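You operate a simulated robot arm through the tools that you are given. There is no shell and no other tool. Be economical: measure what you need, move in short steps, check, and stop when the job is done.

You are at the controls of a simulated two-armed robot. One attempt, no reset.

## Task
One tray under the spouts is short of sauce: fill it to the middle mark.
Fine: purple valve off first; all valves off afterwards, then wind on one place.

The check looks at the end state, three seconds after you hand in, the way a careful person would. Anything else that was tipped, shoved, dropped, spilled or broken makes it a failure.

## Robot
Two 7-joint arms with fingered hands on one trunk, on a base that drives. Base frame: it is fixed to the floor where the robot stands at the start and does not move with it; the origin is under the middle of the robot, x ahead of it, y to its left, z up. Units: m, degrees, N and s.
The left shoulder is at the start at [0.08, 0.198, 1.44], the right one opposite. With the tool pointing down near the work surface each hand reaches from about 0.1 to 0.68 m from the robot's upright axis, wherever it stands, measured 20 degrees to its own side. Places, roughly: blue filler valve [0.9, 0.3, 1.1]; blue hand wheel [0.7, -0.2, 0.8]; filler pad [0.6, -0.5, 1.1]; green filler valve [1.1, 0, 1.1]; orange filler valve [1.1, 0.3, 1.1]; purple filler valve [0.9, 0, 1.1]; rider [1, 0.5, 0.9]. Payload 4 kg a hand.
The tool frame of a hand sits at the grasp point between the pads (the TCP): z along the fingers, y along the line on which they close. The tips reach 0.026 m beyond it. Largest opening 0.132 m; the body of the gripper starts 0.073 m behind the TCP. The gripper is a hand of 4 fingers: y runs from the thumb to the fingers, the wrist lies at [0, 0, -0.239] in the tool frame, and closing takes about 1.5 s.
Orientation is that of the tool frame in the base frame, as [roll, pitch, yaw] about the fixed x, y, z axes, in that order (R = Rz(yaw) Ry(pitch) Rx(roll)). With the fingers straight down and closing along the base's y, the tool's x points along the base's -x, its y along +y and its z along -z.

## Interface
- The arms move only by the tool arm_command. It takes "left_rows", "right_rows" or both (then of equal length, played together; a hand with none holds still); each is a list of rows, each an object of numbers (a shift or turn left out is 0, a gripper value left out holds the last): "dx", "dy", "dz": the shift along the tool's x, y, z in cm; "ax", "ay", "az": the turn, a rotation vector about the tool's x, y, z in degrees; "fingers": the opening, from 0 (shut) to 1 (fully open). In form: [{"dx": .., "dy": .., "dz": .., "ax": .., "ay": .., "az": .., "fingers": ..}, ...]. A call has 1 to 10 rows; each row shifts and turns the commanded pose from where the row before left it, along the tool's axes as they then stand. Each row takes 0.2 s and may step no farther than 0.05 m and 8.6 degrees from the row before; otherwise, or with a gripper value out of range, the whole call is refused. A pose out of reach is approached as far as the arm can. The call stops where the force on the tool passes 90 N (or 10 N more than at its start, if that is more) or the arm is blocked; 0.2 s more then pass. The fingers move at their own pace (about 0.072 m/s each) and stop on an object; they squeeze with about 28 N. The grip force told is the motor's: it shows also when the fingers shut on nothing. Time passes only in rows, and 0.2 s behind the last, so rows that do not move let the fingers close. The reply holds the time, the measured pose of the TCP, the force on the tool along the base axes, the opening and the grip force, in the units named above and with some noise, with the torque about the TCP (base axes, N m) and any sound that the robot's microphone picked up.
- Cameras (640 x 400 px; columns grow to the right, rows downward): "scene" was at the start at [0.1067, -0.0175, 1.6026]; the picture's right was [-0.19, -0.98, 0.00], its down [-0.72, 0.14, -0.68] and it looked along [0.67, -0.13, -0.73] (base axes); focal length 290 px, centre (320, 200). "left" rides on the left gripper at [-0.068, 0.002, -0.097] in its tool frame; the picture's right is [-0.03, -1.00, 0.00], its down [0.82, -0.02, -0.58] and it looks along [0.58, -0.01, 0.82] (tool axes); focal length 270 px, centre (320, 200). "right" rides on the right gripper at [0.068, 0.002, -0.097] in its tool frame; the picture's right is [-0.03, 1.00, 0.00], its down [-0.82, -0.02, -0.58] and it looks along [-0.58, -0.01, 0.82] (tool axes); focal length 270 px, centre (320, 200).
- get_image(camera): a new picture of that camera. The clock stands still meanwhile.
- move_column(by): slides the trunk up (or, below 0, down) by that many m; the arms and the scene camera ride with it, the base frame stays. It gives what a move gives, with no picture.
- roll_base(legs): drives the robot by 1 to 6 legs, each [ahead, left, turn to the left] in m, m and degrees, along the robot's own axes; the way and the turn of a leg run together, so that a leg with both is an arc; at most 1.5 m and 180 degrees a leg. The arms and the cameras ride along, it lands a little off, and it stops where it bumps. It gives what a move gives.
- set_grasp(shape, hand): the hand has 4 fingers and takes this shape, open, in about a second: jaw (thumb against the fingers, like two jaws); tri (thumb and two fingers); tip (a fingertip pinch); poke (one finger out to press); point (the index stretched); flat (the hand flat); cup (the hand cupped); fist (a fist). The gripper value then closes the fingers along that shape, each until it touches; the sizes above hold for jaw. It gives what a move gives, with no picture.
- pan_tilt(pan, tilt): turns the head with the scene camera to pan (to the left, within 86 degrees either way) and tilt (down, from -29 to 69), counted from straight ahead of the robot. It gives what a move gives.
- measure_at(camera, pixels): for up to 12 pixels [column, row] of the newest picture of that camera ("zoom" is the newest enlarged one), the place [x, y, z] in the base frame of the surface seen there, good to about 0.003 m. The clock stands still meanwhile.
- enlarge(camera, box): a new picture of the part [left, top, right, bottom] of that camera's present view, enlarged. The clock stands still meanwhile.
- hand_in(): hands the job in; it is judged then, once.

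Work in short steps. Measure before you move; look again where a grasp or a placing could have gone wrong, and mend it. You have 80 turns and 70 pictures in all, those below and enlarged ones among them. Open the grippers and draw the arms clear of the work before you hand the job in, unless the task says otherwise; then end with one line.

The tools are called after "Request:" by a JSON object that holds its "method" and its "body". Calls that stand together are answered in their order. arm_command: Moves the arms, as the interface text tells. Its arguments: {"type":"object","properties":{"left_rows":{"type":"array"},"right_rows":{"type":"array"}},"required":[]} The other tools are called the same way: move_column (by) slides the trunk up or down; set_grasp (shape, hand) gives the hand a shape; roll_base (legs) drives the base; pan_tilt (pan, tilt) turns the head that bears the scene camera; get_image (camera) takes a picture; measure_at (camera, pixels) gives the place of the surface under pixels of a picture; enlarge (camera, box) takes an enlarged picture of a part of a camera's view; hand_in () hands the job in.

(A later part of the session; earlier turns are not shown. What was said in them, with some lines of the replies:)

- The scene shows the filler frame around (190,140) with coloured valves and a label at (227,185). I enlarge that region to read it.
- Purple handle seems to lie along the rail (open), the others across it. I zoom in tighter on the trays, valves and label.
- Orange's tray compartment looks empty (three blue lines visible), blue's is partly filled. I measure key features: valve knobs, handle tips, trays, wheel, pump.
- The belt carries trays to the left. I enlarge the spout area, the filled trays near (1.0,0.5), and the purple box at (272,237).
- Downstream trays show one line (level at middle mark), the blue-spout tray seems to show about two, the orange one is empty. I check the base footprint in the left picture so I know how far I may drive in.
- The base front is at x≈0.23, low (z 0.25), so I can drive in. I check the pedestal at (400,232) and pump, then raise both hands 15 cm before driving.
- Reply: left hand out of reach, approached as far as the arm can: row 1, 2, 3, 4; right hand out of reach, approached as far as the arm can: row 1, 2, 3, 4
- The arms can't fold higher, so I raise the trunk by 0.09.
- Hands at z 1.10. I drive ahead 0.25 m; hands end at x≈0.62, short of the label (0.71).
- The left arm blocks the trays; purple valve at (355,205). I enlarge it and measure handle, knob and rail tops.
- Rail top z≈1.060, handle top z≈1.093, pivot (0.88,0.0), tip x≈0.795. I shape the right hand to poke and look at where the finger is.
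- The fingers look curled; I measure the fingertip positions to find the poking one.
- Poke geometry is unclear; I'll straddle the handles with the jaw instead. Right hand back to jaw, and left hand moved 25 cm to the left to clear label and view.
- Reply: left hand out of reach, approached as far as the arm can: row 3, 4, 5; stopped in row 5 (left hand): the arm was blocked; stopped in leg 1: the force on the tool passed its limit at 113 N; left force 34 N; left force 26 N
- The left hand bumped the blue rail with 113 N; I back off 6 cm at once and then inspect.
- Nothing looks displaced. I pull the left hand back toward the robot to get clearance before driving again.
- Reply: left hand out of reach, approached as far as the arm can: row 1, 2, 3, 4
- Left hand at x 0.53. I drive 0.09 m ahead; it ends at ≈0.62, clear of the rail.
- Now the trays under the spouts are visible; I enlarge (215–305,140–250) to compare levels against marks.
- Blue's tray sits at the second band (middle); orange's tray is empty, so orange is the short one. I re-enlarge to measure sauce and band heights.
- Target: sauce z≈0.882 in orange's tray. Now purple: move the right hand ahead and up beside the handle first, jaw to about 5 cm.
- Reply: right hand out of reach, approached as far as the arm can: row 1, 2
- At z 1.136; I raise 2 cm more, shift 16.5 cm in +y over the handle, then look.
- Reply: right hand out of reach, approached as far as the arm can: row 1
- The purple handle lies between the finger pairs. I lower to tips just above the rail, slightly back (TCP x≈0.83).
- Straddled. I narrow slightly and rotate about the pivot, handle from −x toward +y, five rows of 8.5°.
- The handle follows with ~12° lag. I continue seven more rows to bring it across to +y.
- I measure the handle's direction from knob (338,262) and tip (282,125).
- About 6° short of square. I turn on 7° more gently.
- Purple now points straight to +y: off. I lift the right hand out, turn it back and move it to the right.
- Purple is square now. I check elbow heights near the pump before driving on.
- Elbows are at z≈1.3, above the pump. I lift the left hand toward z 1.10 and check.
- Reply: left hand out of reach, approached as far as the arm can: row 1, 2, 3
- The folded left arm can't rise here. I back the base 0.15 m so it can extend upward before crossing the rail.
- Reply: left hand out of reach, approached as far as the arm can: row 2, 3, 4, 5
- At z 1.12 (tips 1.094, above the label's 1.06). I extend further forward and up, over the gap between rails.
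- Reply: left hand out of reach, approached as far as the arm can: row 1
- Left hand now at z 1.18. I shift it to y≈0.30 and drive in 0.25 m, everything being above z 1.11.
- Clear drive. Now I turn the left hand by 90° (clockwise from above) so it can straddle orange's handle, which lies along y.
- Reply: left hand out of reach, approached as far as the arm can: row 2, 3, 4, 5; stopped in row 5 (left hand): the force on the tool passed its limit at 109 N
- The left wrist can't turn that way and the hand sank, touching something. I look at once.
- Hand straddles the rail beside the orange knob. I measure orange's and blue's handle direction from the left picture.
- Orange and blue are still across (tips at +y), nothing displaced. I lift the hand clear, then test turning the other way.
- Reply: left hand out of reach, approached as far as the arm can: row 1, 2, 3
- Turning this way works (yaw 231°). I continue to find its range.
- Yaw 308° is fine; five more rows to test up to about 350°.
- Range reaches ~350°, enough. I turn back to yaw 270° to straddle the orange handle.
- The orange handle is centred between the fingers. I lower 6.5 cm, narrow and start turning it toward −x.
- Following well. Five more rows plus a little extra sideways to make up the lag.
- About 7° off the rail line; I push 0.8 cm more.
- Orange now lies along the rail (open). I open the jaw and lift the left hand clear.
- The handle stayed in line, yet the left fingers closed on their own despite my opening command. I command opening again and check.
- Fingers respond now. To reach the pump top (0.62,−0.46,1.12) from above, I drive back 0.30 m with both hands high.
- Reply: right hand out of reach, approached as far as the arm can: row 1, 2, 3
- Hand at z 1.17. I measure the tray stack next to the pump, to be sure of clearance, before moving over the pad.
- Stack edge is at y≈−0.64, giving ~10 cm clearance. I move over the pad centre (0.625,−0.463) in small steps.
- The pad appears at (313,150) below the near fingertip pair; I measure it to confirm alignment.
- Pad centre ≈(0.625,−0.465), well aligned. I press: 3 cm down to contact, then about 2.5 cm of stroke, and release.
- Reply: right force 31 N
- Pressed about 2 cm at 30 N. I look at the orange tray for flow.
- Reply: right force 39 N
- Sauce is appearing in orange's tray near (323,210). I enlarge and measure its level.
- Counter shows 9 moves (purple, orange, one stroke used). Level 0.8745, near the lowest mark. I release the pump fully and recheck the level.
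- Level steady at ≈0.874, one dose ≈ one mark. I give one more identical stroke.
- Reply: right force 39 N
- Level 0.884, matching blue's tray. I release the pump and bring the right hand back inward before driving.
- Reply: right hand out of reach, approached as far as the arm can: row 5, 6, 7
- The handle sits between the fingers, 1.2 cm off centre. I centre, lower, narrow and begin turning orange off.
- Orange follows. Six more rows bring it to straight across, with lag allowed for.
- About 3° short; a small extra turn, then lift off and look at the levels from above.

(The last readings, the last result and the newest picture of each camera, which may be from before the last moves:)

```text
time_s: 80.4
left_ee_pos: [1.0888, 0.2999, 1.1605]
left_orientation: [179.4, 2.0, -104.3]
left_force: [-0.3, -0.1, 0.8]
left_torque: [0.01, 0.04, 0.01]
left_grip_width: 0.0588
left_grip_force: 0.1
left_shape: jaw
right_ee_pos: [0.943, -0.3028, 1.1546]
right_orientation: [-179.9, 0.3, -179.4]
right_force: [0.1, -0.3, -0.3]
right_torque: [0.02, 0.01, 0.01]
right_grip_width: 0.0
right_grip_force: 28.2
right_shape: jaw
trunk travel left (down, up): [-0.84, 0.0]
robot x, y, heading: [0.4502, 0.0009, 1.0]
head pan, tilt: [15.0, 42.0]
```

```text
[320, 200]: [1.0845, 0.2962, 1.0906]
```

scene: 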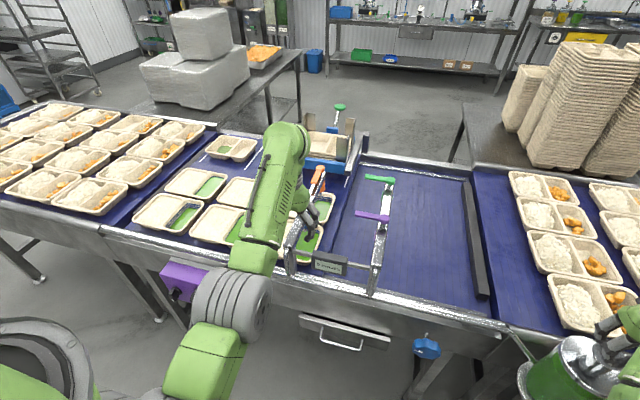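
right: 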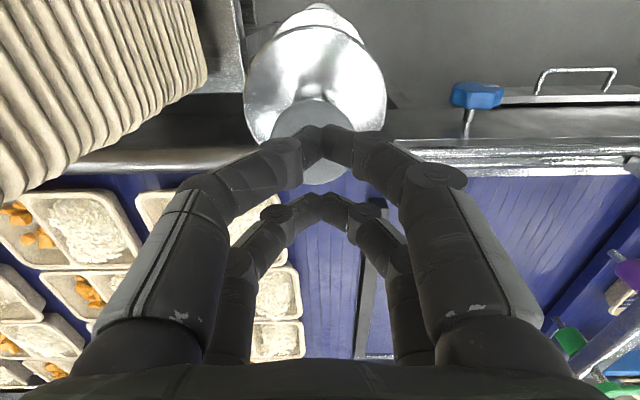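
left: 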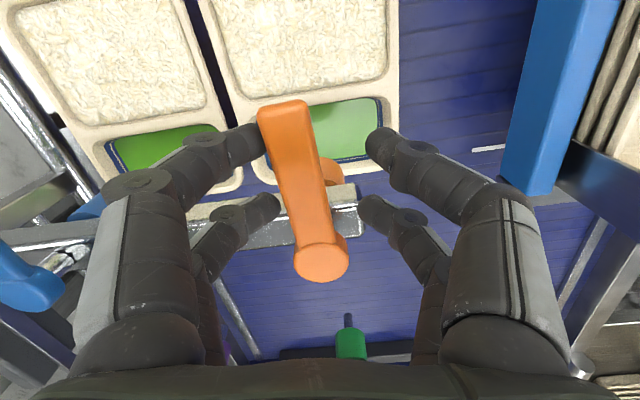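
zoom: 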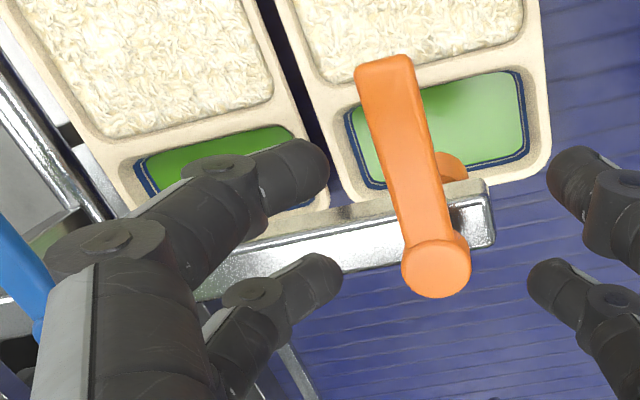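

Both trays show the same two bands and orange is square to its rail. All valves off. I drive back 0.62 m, hands staying above the handles.

Request:
{"method": "roll_base", "body": {"legs": [[-0.62, 0, 0]]}}

Request:
{"method": "arm_command", "body": {"left_rows": [{"dy": 3, "dz": 2}, {"dy": 4, "dz": 2, "az": -8}, {"dy": 4, "dz": 2, "az": -8}, {"dy": 4, "dz": 2}, {"dy": 4, "dz": 2}, {}], "right_rows": [{"fingers": 0.75}, {"ay": 0}, {"dz": 2}, {"dz": 2}, {"dz": 2}, {}]}}

```text
time_s: 83.9
left_ee_pos: [0.4745, 0.2892, 1.1596]
left_orientation: [179.4, 1.9, -104.2]
left_force: [0.6, -0.3, -0.1]
left_torque: [0.03, 0.02, 0.04]
left_grip_width: 0.059
left_grip_force: 0.0
left_shape: jaw
right_ee_pos: [0.331, -0.3122, 1.1537]
right_orientation: [-179.9, 0.2, -179.1]
right_force: [0.2, -0.7, 0.3]
right_torque: [0.01, 0.01, 0.04]
right_grip_width: 0.0002
right_grip_force: 28.0
right_shape: jaw
trunk travel left (down, up): [-0.84, 0.0]
robot x, y, heading: [-0.1611, -0.0082, 1.0]
head pan, tilt: [15.0, 42.0]
```

```text
time_s: 85.3
left_ee_pos: [0.2845, 0.3106, 1.0611]
left_orientation: [-179.8, 2.0, -88.1]
left_force: [-0.4, 0.6, -0.1]
left_torque: [0.04, 0.05, 0.0]
left_grip_width: 0.0589
left_grip_force: 0.1
left_shape: jaw
right_ee_pos: [0.3294, -0.3123, 1.0933]
right_orientation: [-179.9, 0.3, -179.3]
right_force: [-0.6, -0.2, 0.1]
right_torque: [-0.03, -0.01, 0.02]
right_grip_width: 0.099
right_grip_force: 0.0
right_shape: jaw
trunk travel left (down, up): [-0.84, 0.0]
robot x, y, heading: [-0.1643, -0.0098, 1.0]
head pan, tilt: [15.0, 42.0]
```

Now I pitch the right hand forward to point at the wheel (tool z toward +x) with the trunk lowered after.

Request:
{"method": "arm_command", "body": {"right_rows": [{"ay": -8.5}, {"ay": -8.5}, {"ay": -8.5}, {"ay": -8.5}, {"ay": -8.5}, {"ay": -8.5}, {"ay": -8.5}, {"ay": -8.5}, {"ay": -8.5}, {"ay": -8.5}]}}

Request:
{"method": "arm_command", "body": {"right_rows": [{"ay": -5}, {}]}}

Request:
{"method": "move_column", "body": {"by": -0.28}}

Request:
{"method": "pan_tilt", "body": {"pan": -5, "tilt": 35}}

Request:
{"method": "get_image", "body": {"camera": "scene"}}

```text
time_s: 87.5
left_ee_pos: [0.2857, 0.3096, 1.0604]
left_orientation: [-179.9, 2.1, -88.1]
left_force: [0.0, 0.0, 0.0]
left_torque: [-0.01, 0.03, 0.03]
left_grip_width: 0.0592
left_grip_force: 0.0
left_shape: jaw
right_ee_pos: [0.3725, -0.1953, 1.1114]
right_orientation: [-176.3, 81.5, -176.5]
right_force: [0.7, 0.2, 0.1]
right_torque: [-0.01, 0.0, 0.02]
right_grip_width: 0.0987
right_grip_force: 0.1
right_shape: jaw
right hand out of reach, approached as far as the arm can: row 6, 7, 8, 9, 10
trunk travel left (down, up): [-0.84, 0.0]
robot x, y, heading: [-0.1607, -0.0081, 0.8]
head pan, tilt: [15.0, 42.0]
```

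```text
time_s: 88.1
left_ee_pos: [0.2839, 0.3097, 1.0605]
left_orientation: [-179.9, 2.2, -88.1]
left_force: [-0.7, 0.0, 0.0]
left_torque: [-0.03, 0.03, -0.01]
left_grip_width: 0.0591
left_grip_force: 0.0
left_shape: jaw
right_ee_pos: [0.3697, -0.1955, 1.1107]
right_orientation: [-170.2, 86.5, -170.4]
right_force: [-0.1, 0.2, 0.7]
right_torque: [-0.02, -0.01, 0.0]
right_grip_width: 0.0986
right_grip_force: 0.0
right_shape: jaw
trunk travel left (down, up): [-0.84, 0.0]
robot x, y, heading: [-0.1603, -0.0123, 1.1]
head pan, tilt: [15.0, 42.0]
```

```text
time_s: 90.9
left_ee_pos: [0.285, 0.3097, 0.7807]
left_orientation: [-179.9, 2.1, -88.1]
left_force: [0.2, 0.0, -0.4]
left_torque: [-0.01, 0.01, -0.01]
left_grip_width: 0.0588
left_grip_force: 0.0
left_shape: jaw
right_ee_pos: [0.3706, -0.1958, 0.8317]
right_orientation: [-169.5, 86.5, -169.6]
right_force: [-0.1, 0.7, -0.9]
right_torque: [0.01, 0.01, 0.02]
right_grip_width: 0.099
right_grip_force: 0.1
right_shape: jaw
trunk travel left (down, up): [-0.56, 0.28]
robot x, y, heading: [-0.1621, -0.0103, 0.9]
head pan, tilt: [15.0, 42.0]
```

```text
time_s: 91.7
left_ee_pos: [0.2849, 0.3116, 0.7802]
left_orientation: [-179.9, 1.9, -88.1]
left_force: [0.2, -0.1, -0.4]
left_torque: [0.02, -0.03, -0.03]
left_grip_width: 0.0589
left_grip_force: 0.0
left_shape: jaw
right_ee_pos: [0.3696, -0.1959, 0.8314]
right_orientation: [-169.4, 86.5, -169.6]
right_force: [-0.7, 0.6, -0.1]
right_torque: [0.0, 0.04, 0.01]
right_grip_width: 0.0988
right_grip_force: 0.0
right_shape: jaw
trunk travel left (down, up): [-0.56, 0.28]
robot x, y, heading: [-0.1634, -0.007, 1.2]
head pan, tilt: [-5.0, 35.0]
```

```text
16 pictures are left
```

scene: 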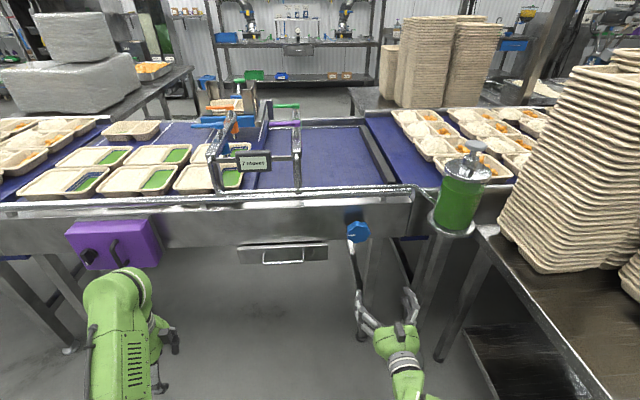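

The hand points forward at z 0.83. I enlarge the wheel at (358,231) and measure its face.

Request:
{"method": "enlarge", "body": {"camera": "scene", "box": [335, 210, 385, 255]}}

Request:
{"method": "measure_at", "body": {"camera": "scene", "pixels": [[357, 232], [350, 232], [365, 232], [357, 224], [357, 240], [370, 210], [335, 215]]}}

```text
8.89 times, centred on (360, 232) of scene
```

zoom: 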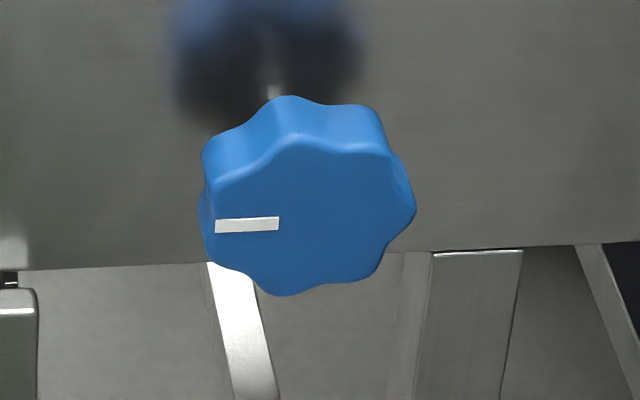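

```text
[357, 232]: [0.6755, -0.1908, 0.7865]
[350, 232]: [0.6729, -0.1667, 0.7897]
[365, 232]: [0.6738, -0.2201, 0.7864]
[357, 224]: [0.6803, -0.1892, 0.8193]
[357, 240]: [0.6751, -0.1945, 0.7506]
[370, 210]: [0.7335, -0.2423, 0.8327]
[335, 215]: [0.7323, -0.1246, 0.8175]
```

Wheel centre (0.675,−0.193,0.786), Ø≈7 cm, panel at x 0.733. I drive 0.2 m ahead and align the hand in height and pitch.

Request:
{"method": "roll_base", "body": {"legs": [[0.2, 0, -1]]}}

Request:
{"method": "arm_command", "body": {"right_rows": [{"ay": -3, "dx": 2.2}, {"dx": 2.3}, {}]}}

```text
time_s: 93.3
left_ee_pos: [0.4913, 0.3046, 0.7803]
left_orientation: [-179.9, 2.1, -89.1]
left_force: [-0.6, 0.3, 0.7]
left_torque: [0.01, 0.02, 0.01]
left_grip_width: 0.0592
left_grip_force: 0.2
left_shape: jaw
right_ee_pos: [0.5651, -0.2032, 0.8329]
right_orientation: [-169.5, 86.5, -170.7]
right_force: [-0.5, -0.8, -0.2]
right_torque: [-0.04, 0.01, -0.02]
right_grip_width: 0.0987
right_grip_force: 0.0
right_shape: jaw
trunk travel left (down, up): [-0.56, 0.28]
robot x, y, heading: [0.037, -0.0089, -0.1]
head pan, tilt: [-5.0, 35.0]
```

```text
time_s: 94.1
left_ee_pos: [0.4908, 0.3047, 0.7799]
left_orientation: [-179.9, 1.9, -89.2]
left_force: [0.5, -0.6, -0.6]
left_torque: [0.0, 0.01, -0.01]
left_grip_width: 0.0589
left_grip_force: 0.0
left_shape: jaw
right_ee_pos: [0.5648, -0.204, 0.7932]
right_orientation: [-125.5, 89.2, -126.6]
right_force: [0.1, 0.2, 0.6]
right_torque: [0.01, 0.0, 0.0]
right_grip_width: 0.0988
right_grip_force: 0.0
right_shape: jaw
right hand out of reach, approached as far as the arm can: row 2
trunk travel left (down, up): [-0.56, 0.28]
robot x, y, heading: [0.0353, -0.0077, -0.1]
head pan, tilt: [-5.0, 35.0]
```

Belt must go to +y, so the wheel top should go left (counter-clockwise). I centre the hand and pre-turn it clockwise 85° before grasping.

Request:
{"method": "arm_command", "body": {"right_rows": [{"dy": 1, "dx": 0.7, "az": 8.5}, {"az": 8.5}, {"az": 8.5}, {"az": 8.5}, {"az": 8.5}, {"az": 8.5}, {"az": 8.5}, {"az": 8.5}, {"az": 8.5}, {"az": 8.5}]}}

```text
time_s: 96.3
left_ee_pos: [0.4908, 0.3048, 0.7799]
left_orientation: [-179.9, 2.0, -89.2]
left_force: [0.3, 0.6, -0.5]
left_torque: [0.0, 0.02, 0.02]
left_grip_width: 0.0592
left_grip_force: 0.1
left_shape: jaw
right_ee_pos: [0.5916, -0.2005, 0.8929]
right_orientation: [93.1, 7.6, 89.0]
right_force: [0.1, -0.1, 0.0]
right_torque: [-0.02, 0.01, 0.0]
right_grip_width: 0.0991
right_grip_force: 0.0
right_shape: jaw
right hand out of reach, approached as far as the arm can: row 1, 2, 3, 4, 5, 6, 7, 8, 9, 10
trunk travel left (down, up): [-0.56, 0.28]
robot x, y, heading: [0.0407, -0.0076, 0.2]
head pan, tilt: [-5.0, 35.0]
```

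The arm prefers this pose higher; I lower the trunk 0.107 instead so the hand comes to z≈0.786.

Request:
{"method": "move_column", "body": {"by": -0.107}}

Request:
{"method": "get_image", "body": {"camera": "right"}}

```text
time_s: 97.7
left_ee_pos: [0.4906, 0.3045, 0.6737]
left_orientation: [-179.9, 2.1, -89.2]
left_force: [0.7, -0.6, 0.3]
left_torque: [0.0, 0.02, -0.03]
left_grip_width: 0.059
left_grip_force: 0.1
left_shape: jaw
right_ee_pos: [0.5905, -0.2006, 0.7861]
right_orientation: [92.8, 7.8, 89.0]
right_force: [-0.6, 0.4, 0.2]
right_torque: [-0.01, 0.05, 0.01]
right_grip_width: 0.0989
right_grip_force: 0.1
right_shape: jaw
trunk travel left (down, up): [-0.453, 0.387]
robot x, y, heading: [0.0397, -0.0077, -0.1]
head pan, tilt: [-5.0, 35.0]
```

```text
14 pictures are left
```

right: 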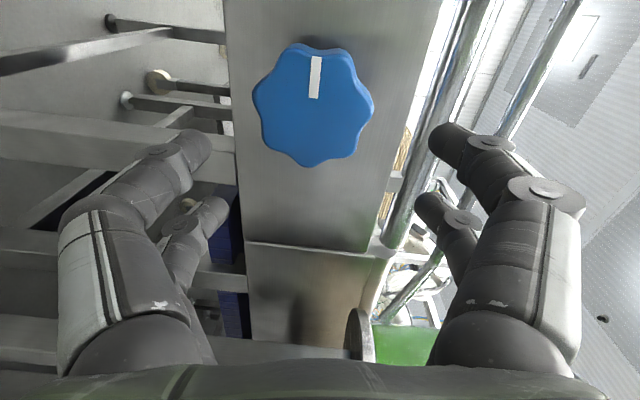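

Wheel centred between fingers. I go ahead 9.5 cm with a small y fix, and close on the wheel.

Request:
{"method": "arm_command", "body": {"right_rows": [{"dz": 3, "dx": 0.7}, {"dz": 3}, {"dz": 3}, {"dz": 0.5}, {"fingers": 0.2}, {}, {}, {}]}}

Request:
{"method": "get_image", "body": {"camera": "right"}}

```text
time_s: 99.5
left_ee_pos: [0.4916, 0.3032, 0.6729]
left_orientation: [179.9, 2.1, -89.2]
left_force: [0.7, 0.9, 0.8]
left_torque: [0.0, 0.0, 0.0]
left_grip_width: 0.0589
left_grip_force: 0.1
left_shape: jaw
right_ee_pos: [0.6864, -0.1963, 0.7804]
right_orientation: [92.9, 7.6, 89.1]
right_force: [5.9, -1.5, -1.0]
right_torque: [-0.2, 0.37, -0.09]
right_grip_width: 0.0663
right_grip_force: 28.1
right_shape: jaw
trunk travel left (down, up): [-0.453, 0.387]
robot x, y, heading: [0.0404, -0.0067, -0.1]
head pan, tilt: [-5.0, 35.0]
```

```text
13 pictures are left
```

right: 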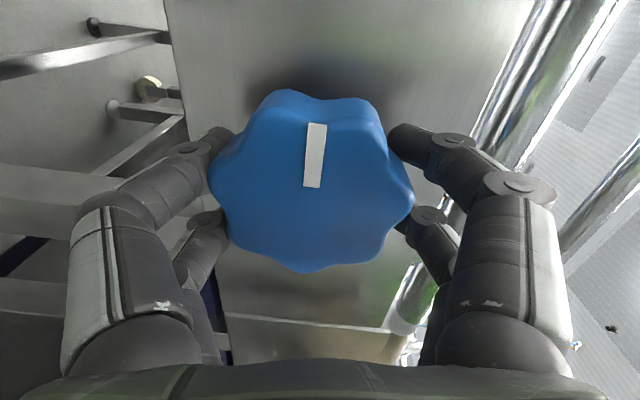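

Gripped, 28 N. I turn counter-clockwise 34° and look at the belt.

Request:
{"method": "arm_command", "body": {"right_rows": [{"az": -8.5}, {"az": -8.5}, {"az": -8.5}, {"az": -8.5}, {}]}}

Request:
{"method": "get_image", "body": {"camera": "scene"}}

```text
time_s: 100.7
left_ee_pos: [0.4923, 0.3006, 0.6742]
left_orientation: [180.0, 2.3, -89.2]
left_force: [-1.0, -0.3, 0.8]
left_torque: [0.02, 0.02, -0.06]
left_grip_width: 0.059
left_grip_force: 0.0
left_shape: jaw
right_ee_pos: [0.6886, -0.2027, 0.7854]
right_orientation: [92.8, 41.4, 90.3]
right_force: [40.4, -39.1, 31.8]
right_torque: [3.27, 0.18, -1.17]
right_grip_width: 0.0624
right_grip_force: 27.7
right_shape: jaw
trunk travel left (down, up): [-0.453, 0.387]
robot x, y, heading: [0.036, -0.009, -0.1]
head pan, tilt: [-5.0, 35.0]
```

```text
12 pictures are left
```

scene: 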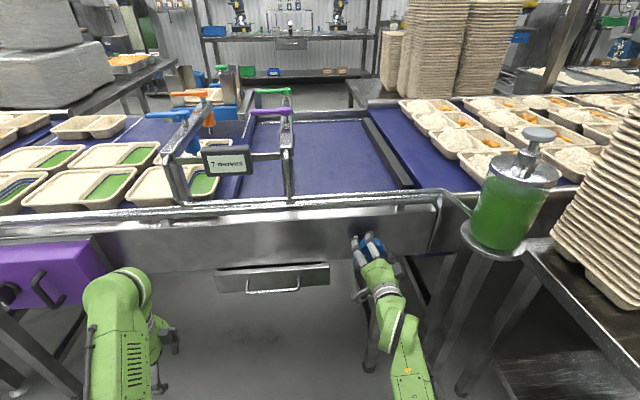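

Resistance of 3.3 N·m; unclear whether the wheel turned. I check the mark in the right camera.

Request:
{"method": "get_image", "body": {"camera": "right"}}

```text
11 pictures are left
```

right: 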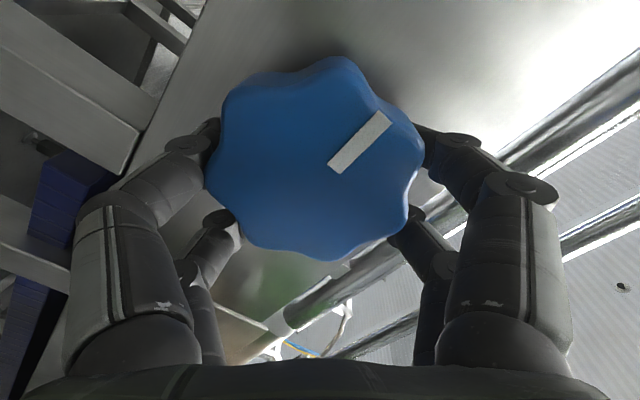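

The mark stayed at 9 o'clock: the wheel refuses counter-clockwise and the fingers slipped. I try clockwise 34°.

Request:
{"method": "arm_command", "body": {"right_rows": [{"az": 8.5}, {"az": 8.5}, {"az": 8.5}, {"az": 8.5}, {}]}}

Request:
{"method": "get_image", "body": {"camera": "right"}}

```text
time_s: 101.9
left_ee_pos: [0.4929, 0.2994, 0.6754]
left_orientation: [180.0, 2.4, -89.3]
left_force: [0.2, -0.3, -0.5]
left_torque: [0.01, 0.01, 0.0]
left_grip_width: 0.0592
left_grip_force: 0.1
left_shape: jaw
right_ee_pos: [0.6886, -0.2061, 0.778]
right_orientation: [93.0, 7.3, 88.5]
right_force: [35.5, -54.6, 13.2]
right_torque: [0.27, 0.36, -0.69]
right_grip_width: 0.0618
right_grip_force: 28.4
right_shape: jaw
trunk travel left (down, up): [-0.453, 0.387]
robot x, y, heading: [0.0351, -0.0052, 0.1]
head pan, tilt: [-5.0, 35.0]
```

```text
10 pictures are left
```

right: 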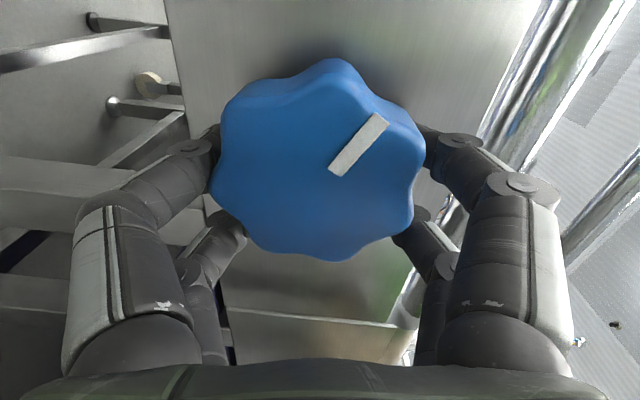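

The wheel turned clockwise freely (~35°). The hand is slightly off centre (force −54 N in y), so I open, recentre and turn the hand back for the next grip.

Request:
{"method": "arm_command", "body": {"right_rows": [{"fingers": 0.8}, {}, {}]}}

Request:
{"method": "arm_command", "body": {"right_rows": [{"az": -8.5}, {"az": -8.5}, {"az": -8.5}, {"az": -8.5}, {"az": -8.5}, {"az": -8.5}, {"az": -8.5}, {"az": -8.5}, {}]}}

```text
time_s: 102.7
left_ee_pos: [0.4901, 0.3036, 0.6737]
left_orientation: [-179.9, 2.1, -89.1]
left_force: [-1.0, -0.7, 1.0]
left_torque: [0.01, 0.03, -0.02]
left_grip_width: 0.0591
left_grip_force: 0.1
left_shape: jaw
right_ee_pos: [0.6856, -0.1945, 0.7779]
right_orientation: [93.1, 7.7, 89.4]
right_force: [-0.2, -0.6, -0.6]
right_torque: [-0.02, 0.0, 0.04]
right_grip_width: 0.1056
right_grip_force: 0.1
right_shape: jaw
trunk travel left (down, up): [-0.453, 0.387]
robot x, y, heading: [0.0359, -0.0042, 0.1]
head pan, tilt: [-5.0, 35.0]
```

```text
time_s: 104.7
left_ee_pos: [0.4915, 0.3051, 0.6741]
left_orientation: [-179.9, 2.1, -89.2]
left_force: [0.4, -0.4, -0.3]
left_torque: [0.02, -0.01, -0.02]
left_grip_width: 0.0589
left_grip_force: 0.0
left_shape: jaw
right_ee_pos: [0.6867, -0.1954, 0.7806]
right_orientation: [101.3, 75.5, 99.6]
right_force: [0.4, -0.2, -0.3]
right_torque: [0.0, -0.02, 0.0]
right_grip_width: 0.1052
right_grip_force: 0.0
right_shape: jaw
trunk travel left (down, up): [-0.453, 0.387]
robot x, y, heading: [0.0363, -0.008, 0.4]
head pan, tilt: [-5.0, 35.0]
```

Hand is back at 15° with no contact. I grip and turn clockwise by 85°.

Request:
{"method": "arm_command", "body": {"right_rows": [{"fingers": 0.2}, {}, {}, {}]}}

Request:
{"method": "arm_command", "body": {"right_rows": [{"az": 8.5}, {"az": 8.5}, {"az": 8.5}, {"az": 8.5}, {"az": 8.5}, {"az": 8.5}, {"az": 8.5}, {"az": 8.5}, {"az": 8.5}, {"az": 8.5}]}}

Request:
{"method": "get_image", "body": {"camera": "right"}}

Request:
{"method": "get_image", "body": {"camera": "scene"}}

```text
time_s: 105.7
left_ee_pos: [0.4912, 0.3051, 0.6726]
left_orientation: [-179.9, 2.2, -89.2]
left_force: [0.3, 0.3, 0.5]
left_torque: [-0.03, 0.01, 0.0]
left_grip_width: 0.0594
left_grip_force: 0.1
left_shape: jaw
right_ee_pos: [0.687, -0.1956, 0.7805]
right_orientation: [101.2, 75.3, 99.5]
right_force: [3.7, -1.0, 0.4]
right_torque: [-0.11, 0.17, -0.23]
right_grip_width: 0.0639
right_grip_force: 27.7
right_shape: jaw
trunk travel left (down, up): [-0.453, 0.387]
robot x, y, heading: [0.0387, -0.006, -0.2]
head pan, tilt: [-5.0, 35.0]
```

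```text
time_s: 107.9
left_ee_pos: [0.4987, 0.3064, 0.6687]
left_orientation: [179.4, 2.1, -88.9]
left_force: [0.0, 0.2, 0.2]
left_torque: [0.0, 0.0, -0.01]
left_grip_width: 0.0593
left_grip_force: 0.0
left_shape: jaw
right_ee_pos: [0.6901, -0.1988, 0.783]
right_orientation: [101.9, -2.8, 88.9]
right_force: [50.8, 0.7, -46.2]
right_torque: [-0.08, -1.17, -0.53]
right_grip_width: 0.0697
right_grip_force: 28.6
right_shape: jaw
right hand out of reach, approached as far as the arm can: row 9, 10
trunk travel left (down, up): [-0.453, 0.387]
robot x, y, heading: [0.0399, -0.0065, 0.4]
head pan, tilt: [-5.0, 35.0]
stopped in row 10 (right hand): the force on the tool passed its limit at 126 N (the readings are from after the stop); the commanded pose is now the measured one
```

```text
9 pictures are left
```

right: 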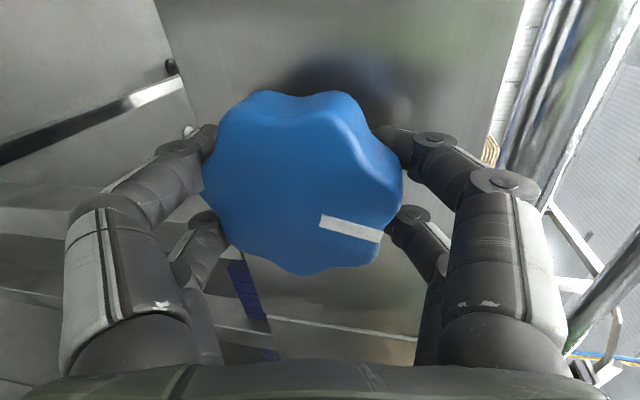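

```text
8 pictures are left
```

scene: 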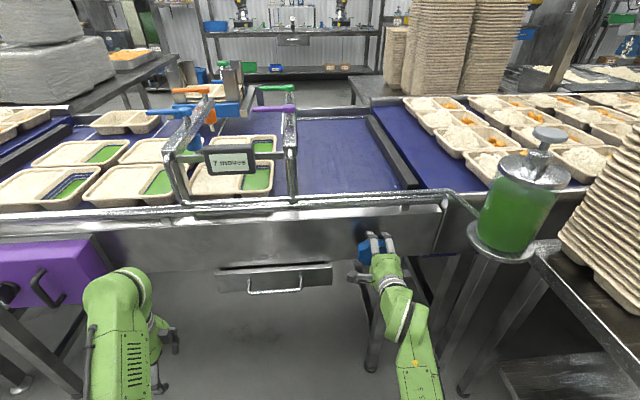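

The belt runs to the right: trays shifted toward the purple/green spouts (ratchet allows only this). I measure how far: sauce patches at (257,182), (160,185) and (265,147).

Request:
{"method": "measure_at", "body": {"camera": "scene", "pixels": [[273, 180], [257, 182], [193, 183], [277, 145], [265, 147], [160, 185], [107, 155], [75, 190], [128, 120], [100, 190], [370, 150], [385, 170]]}}

```text
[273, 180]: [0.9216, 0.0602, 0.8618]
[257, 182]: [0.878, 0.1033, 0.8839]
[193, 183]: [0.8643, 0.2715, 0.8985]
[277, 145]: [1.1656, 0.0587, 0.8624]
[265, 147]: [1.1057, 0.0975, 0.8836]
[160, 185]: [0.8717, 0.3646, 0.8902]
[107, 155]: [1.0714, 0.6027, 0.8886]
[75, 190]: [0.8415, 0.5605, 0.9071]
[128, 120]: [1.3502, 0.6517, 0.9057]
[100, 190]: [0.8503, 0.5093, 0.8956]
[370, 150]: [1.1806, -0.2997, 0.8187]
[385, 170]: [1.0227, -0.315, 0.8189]
```

Shift so far ≈0.135 m for ≈120°; the pitch (spouts and trays) is 0.25 m. I open, turn the hand back 85°, then regrip.

Request:
{"method": "arm_command", "body": {"right_rows": [{"fingers": 0.8}, {}, {}]}}

Request:
{"method": "arm_command", "body": {"right_rows": [{"az": -8.5}, {"az": -8.5}, {"az": -8.5}, {"az": -8.5}, {"az": -8.5}, {"az": -8.5}, {"az": -8.5}, {"az": -8.5}, {"az": -8.5}, {}]}}

```text
time_s: 108.7
left_ee_pos: [0.4915, 0.3054, 0.6743]
left_orientation: [179.9, 2.0, -89.2]
left_force: [-0.2, -0.5, -0.4]
left_torque: [0.01, 0.0, -0.02]
left_grip_width: 0.0591
left_grip_force: 0.1
left_shape: jaw
right_ee_pos: [0.6812, -0.1987, 0.8054]
right_orientation: [99.6, -2.6, 88.8]
right_force: [-0.5, 4.2, -9.0]
right_torque: [0.09, -0.05, -0.02]
right_grip_width: 0.0932
right_grip_force: 0.1
right_shape: jaw
trunk travel left (down, up): [-0.453, 0.387]
robot x, y, heading: [0.0357, -0.0089, 0.2]
head pan, tilt: [-5.0, 35.0]
```

```text
time_s: 110.9
left_ee_pos: [0.49, 0.3087, 0.6752]
left_orientation: [-179.8, 1.9, -88.9]
left_force: [-0.2, -0.4, 0.9]
left_torque: [0.0, -0.01, -0.05]
left_grip_width: 0.0592
left_grip_force: 0.0
left_shape: jaw
right_ee_pos: [0.6804, -0.1981, 0.8123]
right_orientation: [119.5, 72.0, 117.4]
right_force: [8.8, 16.0, 28.4]
right_torque: [0.94, -0.7, 0.14]
right_grip_width: 0.0637
right_grip_force: 27.9
right_shape: jaw
trunk travel left (down, up): [-0.453, 0.387]
robot x, y, heading: [0.0379, -0.0069, -0.1]
head pan, tilt: [-5.0, 35.0]
```

The fingers closed again by themselves and the hand is 3 cm high. I command opening explicitly in every row, then recentre and level it.

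Request:
{"method": "arm_command", "body": {"right_rows": [{"fingers": 0.85}, {"fingers": 0.85}, {"fingers": 0.85}, {"fingers": 0.85}]}}

Request:
{"method": "arm_command", "body": {"right_rows": [{"dx": 1.5, "dy": -0.27, "dz": 0.5, "ax": -1.2, "ay": -4.2, "fingers": 0.85}, {"dx": 1.5, "dy": -0.27, "dz": 0.5, "ax": -1.2, "ay": -4.2, "fingers": 0.85}, {"fingers": 0.85}]}}

Request:
{"method": "get_image", "body": {"camera": "right"}}

```text
time_s: 111.9
left_ee_pos: [0.4908, 0.3061, 0.6737]
left_orientation: [-179.8, 2.1, -89.0]
left_force: [0.0, -0.1, -0.3]
left_torque: [-0.02, 0.01, -0.01]
left_grip_width: 0.0591
left_grip_force: 0.0
left_shape: jaw
right_ee_pos: [0.6803, -0.2001, 0.8]
right_orientation: [122.0, 71.1, 119.9]
right_force: [0.6, 1.1, -0.4]
right_torque: [-0.01, -0.03, 0.02]
right_grip_width: 0.1119
right_grip_force: 0.0
right_shape: jaw
trunk travel left (down, up): [-0.453, 0.387]
robot x, y, heading: [0.0392, -0.0074, 0.5]
head pan, tilt: [-5.0, 35.0]
```

```text
time_s: 112.7
left_ee_pos: [0.4902, 0.3078, 0.6741]
left_orientation: [-179.8, 2.0, -89.0]
left_force: [0.0, 0.3, 0.0]
left_torque: [0.0, -0.03, 0.0]
left_grip_width: 0.059
left_grip_force: 0.0
left_shape: jaw
right_ee_pos: [0.6865, -0.196, 0.7695]
right_orientation: [99.1, 73.7, 97.6]
right_force: [0.2, 0.7, 0.2]
right_torque: [0.07, -0.03, 0.01]
right_grip_width: 0.1118
right_grip_force: 0.1
right_shape: jaw
trunk travel left (down, up): [-0.453, 0.387]
robot x, y, heading: [0.04, -0.0084, 0.2]
head pan, tilt: [-5.0, 35.0]
```

```text
7 pictures are left
```

right: 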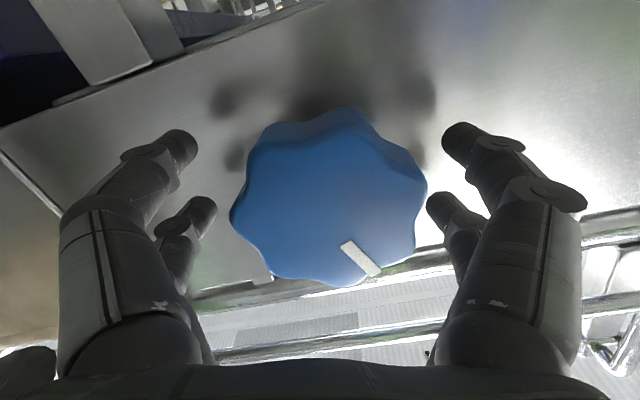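

The mark now points nearly up; perhaps the unbidden grip dragged the wheel back a bit. I check the belt position with one scene picture.

Request:
{"method": "enlarge", "body": {"camera": "scene", "box": [60, 80, 320, 220]}}

```text
2.46 times, centred on (190, 150) of scene
```

zoom: 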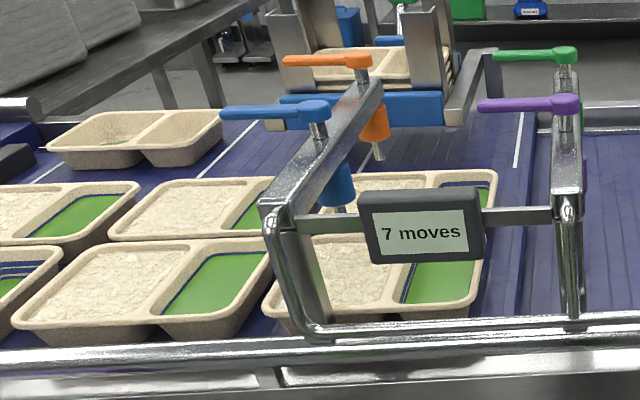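

Request:
{"method": "measure_at", "body": {"camera": "zoom", "pixels": [[490, 185], [492, 195], [475, 250], [265, 255], [135, 195], [222, 118], [58, 145], [152, 133], [440, 285], [215, 275], [85, 215], [520, 140]]}}

```text
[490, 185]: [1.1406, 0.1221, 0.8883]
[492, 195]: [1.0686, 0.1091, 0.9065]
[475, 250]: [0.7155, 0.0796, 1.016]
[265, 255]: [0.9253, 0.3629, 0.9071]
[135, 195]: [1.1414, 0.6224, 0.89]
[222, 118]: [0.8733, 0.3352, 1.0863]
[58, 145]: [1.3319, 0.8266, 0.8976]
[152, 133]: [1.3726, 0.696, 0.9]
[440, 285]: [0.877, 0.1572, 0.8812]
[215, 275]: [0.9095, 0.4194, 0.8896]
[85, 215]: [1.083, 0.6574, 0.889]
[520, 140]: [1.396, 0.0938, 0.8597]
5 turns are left
```

The belt is ≈0.095 m along (rims at 0.109 and 0.363 → pitch 0.254), so about 136° remain. With few turns left I do two grips of 68° in one go: recentre, grip, turn, open, back, grip, turn, then look.

Request:
{"method": "arm_command", "body": {"right_rows": [{"dx": -1.05, "dy": 0.3, "az": -5, "fingers": 0.85}, {"fingers": 0.85}, {"fingers": 0.2}, {"fingers": 0.2}, {"fingers": 0.2}, {"fingers": 0.2}]}}

Request:
{"method": "arm_command", "body": {"right_rows": [{"az": 8.5, "fingers": 0.2}, {"az": 8.5, "fingers": 0.2}, {"az": 8.5, "fingers": 0.2}, {"az": 8.5, "fingers": 0.2}, {"az": 8.5, "fingers": 0.2}, {"az": 8.5, "fingers": 0.2}, {"az": 8.5, "fingers": 0.2}, {"az": 8.5, "fingers": 0.2}, {"fingers": 0.2}]}}

Request:
{"method": "arm_command", "body": {"right_rows": [{"fingers": 0.85}, {"fingers": 0.85}, {"fingers": 0.85}, {"fingers": 0.85}, {"fingers": 0.85}]}}

Request:
{"method": "arm_command", "body": {"right_rows": [{"az": -8.5, "fingers": 0.85}, {"az": -8.5, "fingers": 0.85}, {"az": -8.5, "fingers": 0.85}, {"az": -8.5, "fingers": 0.85}, {"az": -8.5, "fingers": 0.85}, {"az": -8.5, "fingers": 0.85}, {"az": -8.5, "fingers": 0.85}, {"az": -8.5, "fingers": 0.85}, {"fingers": 0.85}]}}

Request:
{"method": "enlarge", "body": {"camera": "scene", "box": [60, 80, 320, 220]}}

Request:
{"method": "measure_at", "body": {"camera": "zoom", "pixels": [[560, 270], [520, 270], [500, 270], [540, 270], [300, 265], [320, 265], [340, 265], [360, 255], [250, 118], [190, 130], [200, 130], [210, 130]]}}

```text
time_s: 114.1
left_ee_pos: [0.4919, 0.3063, 0.672]
left_orientation: [-180.0, 2.0, -89.0]
left_force: [-0.5, 0.6, 0.8]
left_torque: [0.0, -0.01, 0.0]
left_grip_width: 0.059
left_grip_force: 0.0
left_shape: jaw
right_ee_pos: [0.6891, -0.1948, 0.7708]
right_orientation: [97.0, 76.4, 95.8]
right_force: [11.8, 1.4, 1.5]
right_torque: [-0.1, 0.14, -0.31]
right_grip_width: 0.0592
right_grip_force: 28.0
right_shape: jaw
right hand out of reach, approached as far as the arm can: row 1
trunk travel left (down, up): [-0.453, 0.387]
robot x, y, heading: [0.0382, -0.0063, 0.2]
head pan, tilt: [-5.0, 35.0]
```

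```text
time_s: 116.1
left_ee_pos: [0.493, 0.3088, 0.6708]
left_orientation: [179.9, 1.9, -89.0]
left_force: [-0.7, 0.4, 0.3]
left_torque: [-0.01, 0.01, 0.0]
left_grip_width: 0.0588
left_grip_force: 0.1
left_shape: jaw
right_ee_pos: [0.6916, -0.1903, 0.7731]
right_orientation: [90.9, 12.3, 89.3]
right_force: [22.3, 24.0, -2.0]
right_torque: [0.14, 0.46, 0.57]
right_grip_width: 0.0595
right_grip_force: 27.5
right_shape: jaw
right hand out of reach, approached as far as the arm can: row 8
trunk travel left (down, up): [-0.453, 0.387]
robot x, y, heading: [0.0382, -0.005, 0.5]
head pan, tilt: [-5.0, 35.0]
```

```text
time_s: 117.3
left_ee_pos: [0.4905, 0.306, 0.6742]
left_orientation: [-179.9, 2.0, -89.0]
left_force: [-0.5, 0.8, 0.2]
left_torque: [-0.04, -0.02, 0.0]
left_grip_width: 0.0591
left_grip_force: 0.1
left_shape: jaw
right_ee_pos: [0.6881, -0.1924, 0.7737]
right_orientation: [91.0, 12.2, 89.3]
right_force: [0.5, 0.8, 0.2]
right_torque: [0.0, -0.02, 0.03]
right_grip_width: 0.1119
right_grip_force: 0.1
right_shape: jaw
trunk travel left (down, up): [-0.453, 0.387]
robot x, y, heading: [0.0395, -0.0042, 0.4]
head pan, tilt: [-5.0, 35.0]
```

```text
time_s: 119.3
left_ee_pos: [0.4914, 0.3057, 0.6737]
left_orientation: [-179.9, 2.1, -89.0]
left_force: [0.0, -0.1, -0.1]
left_torque: [-0.03, -0.01, 0.0]
left_grip_width: 0.0589
left_grip_force: 0.2
left_shape: jaw
right_ee_pos: [0.6869, -0.1939, 0.7731]
right_orientation: [95.2, 78.8, 94.4]
right_force: [0.2, -0.3, 0.5]
right_torque: [-0.01, -0.01, -0.02]
right_grip_width: 0.1117
right_grip_force: 0.0
right_shape: jaw
trunk travel left (down, up): [-0.453, 0.387]
robot x, y, heading: [0.0365, -0.0062, 0.2]
head pan, tilt: [-5.0, 35.0]
```

```text
2.46 times, centred on (190, 150) of scene
```

zoom: 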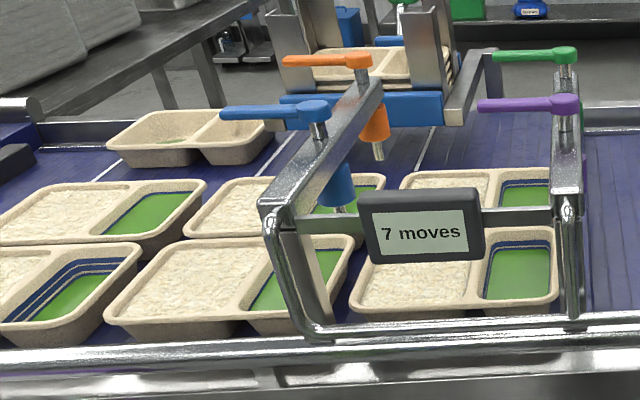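

```text
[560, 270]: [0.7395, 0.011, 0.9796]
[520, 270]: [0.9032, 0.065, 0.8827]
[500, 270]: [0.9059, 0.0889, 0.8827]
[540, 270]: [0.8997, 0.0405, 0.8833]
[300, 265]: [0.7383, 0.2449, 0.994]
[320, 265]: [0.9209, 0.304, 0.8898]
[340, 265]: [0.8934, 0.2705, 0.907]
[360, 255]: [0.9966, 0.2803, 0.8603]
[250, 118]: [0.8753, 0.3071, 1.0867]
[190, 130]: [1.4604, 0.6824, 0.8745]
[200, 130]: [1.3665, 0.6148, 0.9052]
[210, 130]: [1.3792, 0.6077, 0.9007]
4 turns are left
```

Total shift is now ≈0.18 m; ≈0.068 m remain, about 54° at 1.27 mm/°. Counter still 7. I grip, turn 54°, keep holding and measure.

Request:
{"method": "arm_command", "body": {"right_rows": [{"fingers": 0.2}, {"fingers": 0.2}, {"fingers": 0.2}, {"fingers": 0.2}, {"fingers": 0.2}]}}

Request:
{"method": "arm_command", "body": {"right_rows": [{"az": 8.5, "fingers": 0.2}, {"az": 8.5, "fingers": 0.2}, {"az": 8.5, "fingers": 0.2}, {"az": 8.5, "fingers": 0.2}, {"az": 8.5, "fingers": 0.2}, {"az": 8.5, "fingers": 0.2}, {"az": 3, "fingers": 0.2}, {"fingers": 0.2}]}}

Request:
{"method": "enlarge", "body": {"camera": "scene", "box": [60, 80, 320, 220]}}

Request:
{"method": "measure_at", "body": {"camera": "zoom", "pixels": [[590, 268], [600, 268], [610, 268], [620, 268], [550, 268], [385, 272], [395, 272], [405, 272], [240, 128], [246, 128], [252, 128], [260, 128]]}}

Request:
{"method": "get_image", "body": {"camera": "right"}}

```text
time_s: 120.5
left_ee_pos: [0.491, 0.3061, 0.6737]
left_orientation: [179.9, 2.0, -89.0]
left_force: [0.3, 1.4, 0.3]
left_torque: [0.01, 0.02, 0.0]
left_grip_width: 0.059
left_grip_force: 0.1
left_shape: jaw
right_ee_pos: [0.6883, -0.1932, 0.7739]
right_orientation: [95.1, 78.8, 94.4]
right_force: [11.3, -2.1, 2.9]
right_torque: [-0.15, 0.15, -0.43]
right_grip_width: 0.0621
right_grip_force: 28.0
right_shape: jaw
trunk travel left (down, up): [-0.453, 0.387]
robot x, y, heading: [0.0382, -0.0055, 0.3]
head pan, tilt: [-5.0, 35.0]
```

```text
time_s: 122.3
left_ee_pos: [0.4916, 0.3066, 0.6722]
left_orientation: [-180.0, 2.0, -89.0]
left_force: [0.4, 0.5, 0.2]
left_torque: [0.04, 0.0, -0.03]
left_grip_width: 0.0589
left_grip_force: 0.0
left_shape: jaw
right_ee_pos: [0.6889, -0.1917, 0.7729]
right_orientation: [91.0, 24.8, 89.8]
right_force: [16.0, 5.1, 7.2]
right_torque: [-0.13, 0.45, -0.03]
right_grip_width: 0.0618
right_grip_force: 27.7
right_shape: jaw
trunk travel left (down, up): [-0.453, 0.387]
robot x, y, heading: [0.0385, -0.0044, 0.6]
head pan, tilt: [-5.0, 35.0]
```

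```text
2.46 times, centred on (190, 150) of scene
```

zoom: 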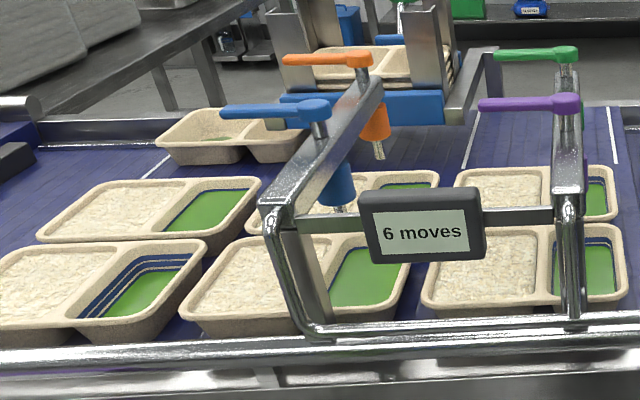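

```text
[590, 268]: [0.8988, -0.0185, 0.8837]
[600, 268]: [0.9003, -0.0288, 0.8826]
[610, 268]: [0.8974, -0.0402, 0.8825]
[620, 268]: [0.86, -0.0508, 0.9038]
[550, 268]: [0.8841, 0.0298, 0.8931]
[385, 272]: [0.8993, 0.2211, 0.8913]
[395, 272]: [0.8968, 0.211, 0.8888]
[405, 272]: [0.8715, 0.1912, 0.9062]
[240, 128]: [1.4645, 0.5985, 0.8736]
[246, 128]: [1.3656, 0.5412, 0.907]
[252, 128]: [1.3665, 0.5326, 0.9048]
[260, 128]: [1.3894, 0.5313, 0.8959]
```

```text
3 pictures are left
3 turns are left
```

right: 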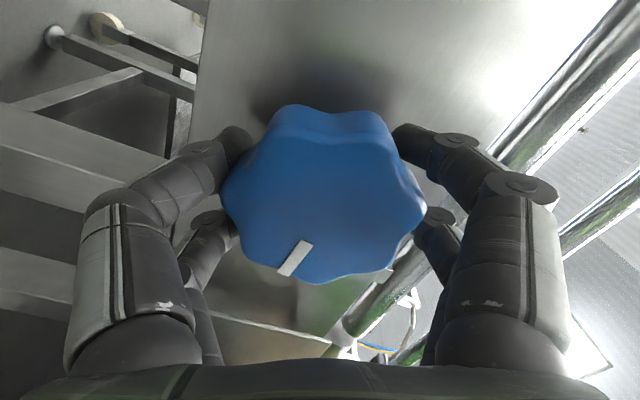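

The counter stepped to 6 and the trays sit one pitch on (next tray's rim at 0.191 where the first one was). I release, draw the hand straight back and drive clear, then take a check picture.

Request:
{"method": "arm_command", "body": {"right_rows": [{"fingers": 0.85}, {"fingers": 0.85}, {"fingers": 0.85}, {"fingers": 0.85}, {"fingers": 0.85}]}}

Request:
{"method": "arm_command", "body": {"right_rows": [{"dz": -2.5, "fingers": 0.85}, {"dz": -2.5, "fingers": 0.85}, {"dz": -2.5, "fingers": 0.85}, {"fingers": 0.85}]}}

Request:
{"method": "roll_base", "body": {"legs": [[-0.25, 0, 0]]}}

Request:
{"method": "arm_command", "body": {"left_rows": [{"fingers": 1}, {"fingers": 1}, {"fingers": 1}, {"fingers": 1}], "right_rows": [{"fingers": 1}, {"fingers": 1}, {"fingers": 1}, {"fingers": 1}]}}

Request:
{"method": "get_image", "body": {"camera": "scene"}}

```text
time_s: 123.5
left_ee_pos: [0.4907, 0.3061, 0.6736]
left_orientation: [-180.0, 2.0, -89.0]
left_force: [-0.4, 0.3, -0.2]
left_torque: [0.02, 0.01, -0.01]
left_grip_width: 0.0591
left_grip_force: 0.1
left_shape: jaw
right_ee_pos: [0.6876, -0.1941, 0.7736]
right_orientation: [91.2, 24.8, 89.8]
right_force: [0.1, -0.3, 0.8]
right_torque: [0.01, 0.04, -0.01]
right_grip_width: 0.1118
right_grip_force: 0.1
right_shape: jaw
trunk travel left (down, up): [-0.453, 0.387]
robot x, y, heading: [0.0405, -0.0094, 0.1]
head pan, tilt: [-5.0, 35.0]
```

```text
time_s: 124.5
left_ee_pos: [0.4905, 0.3065, 0.6744]
left_orientation: [-179.9, 2.1, -89.0]
left_force: [0.2, 0.6, -0.3]
left_torque: [-0.02, 0.0, -0.03]
left_grip_width: 0.0588
left_grip_force: 0.1
left_shape: jaw
right_ee_pos: [0.6141, -0.1921, 0.7753]
right_orientation: [91.1, 24.8, 89.7]
right_force: [-0.4, -0.6, -0.3]
right_torque: [0.0, -0.01, 0.01]
right_grip_width: 0.1119
right_grip_force: 0.0
right_shape: jaw
trunk travel left (down, up): [-0.453, 0.387]
robot x, y, heading: [0.0384, -0.0069, 0.3]
head pan, tilt: [-5.0, 35.0]
```

```text
time_s: 126.3
left_ee_pos: [0.2439, 0.3043, 0.6751]
left_orientation: [-179.9, 2.0, -89.1]
left_force: [-0.3, -0.2, 0.8]
left_torque: [0.02, 0.0, 0.01]
left_grip_width: 0.0593
left_grip_force: 0.0
left_shape: jaw
right_ee_pos: [0.3666, -0.1935, 0.7746]
right_orientation: [91.1, 24.9, 89.6]
right_force: [0.1, -0.7, 0.7]
right_torque: [-0.03, 0.02, 0.0]
right_grip_width: 0.112
right_grip_force: 0.1
right_shape: jaw
trunk travel left (down, up): [-0.453, 0.387]
robot x, y, heading: [-0.2087, -0.0062, 0.1]
head pan, tilt: [-5.0, 35.0]
```

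```text
time_s: 127.3
left_ee_pos: [0.2436, 0.306, 0.6737]
left_orientation: [-179.9, 2.0, -89.0]
left_force: [0.3, 0.5, 0.4]
left_torque: [0.0, 0.01, 0.0]
left_grip_width: 0.1318
left_grip_force: 0.1
left_shape: jaw
right_ee_pos: [0.3664, -0.1928, 0.7753]
right_orientation: [91.0, 24.8, 89.7]
right_force: [0.3, -0.9, 0.5]
right_torque: [0.0, 0.03, -0.03]
right_grip_width: 0.132
right_grip_force: 0.1
right_shape: jaw
trunk travel left (down, up): [-0.453, 0.387]
robot x, y, heading: [-0.2084, -0.0066, 0.6]
head pan, tilt: [-5.0, 35.0]
```

```text
2 pictures are left
2 turns are left
```

scene: 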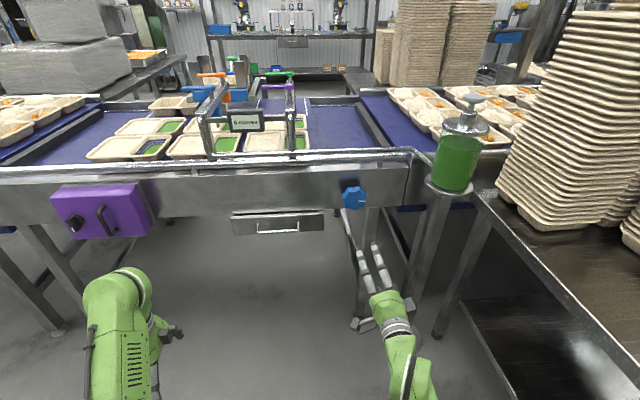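

Everything stands in order: all four handles are across their rails, the trays are one place on, the grippers are open and both arms are clear. I hand in.

Request:
{"method": "hand_in", "body": {}}

```text
The job is handed in.
```

I filled the orange-spout tray to the middle mark, after turning the purple valve off first. All four valves are now off and the belt is wound on one place (its counter went from 7 to 6). While I was regripping the wheel, the belt slipped back a few centimetres partway through; I then wound it on to the full place.
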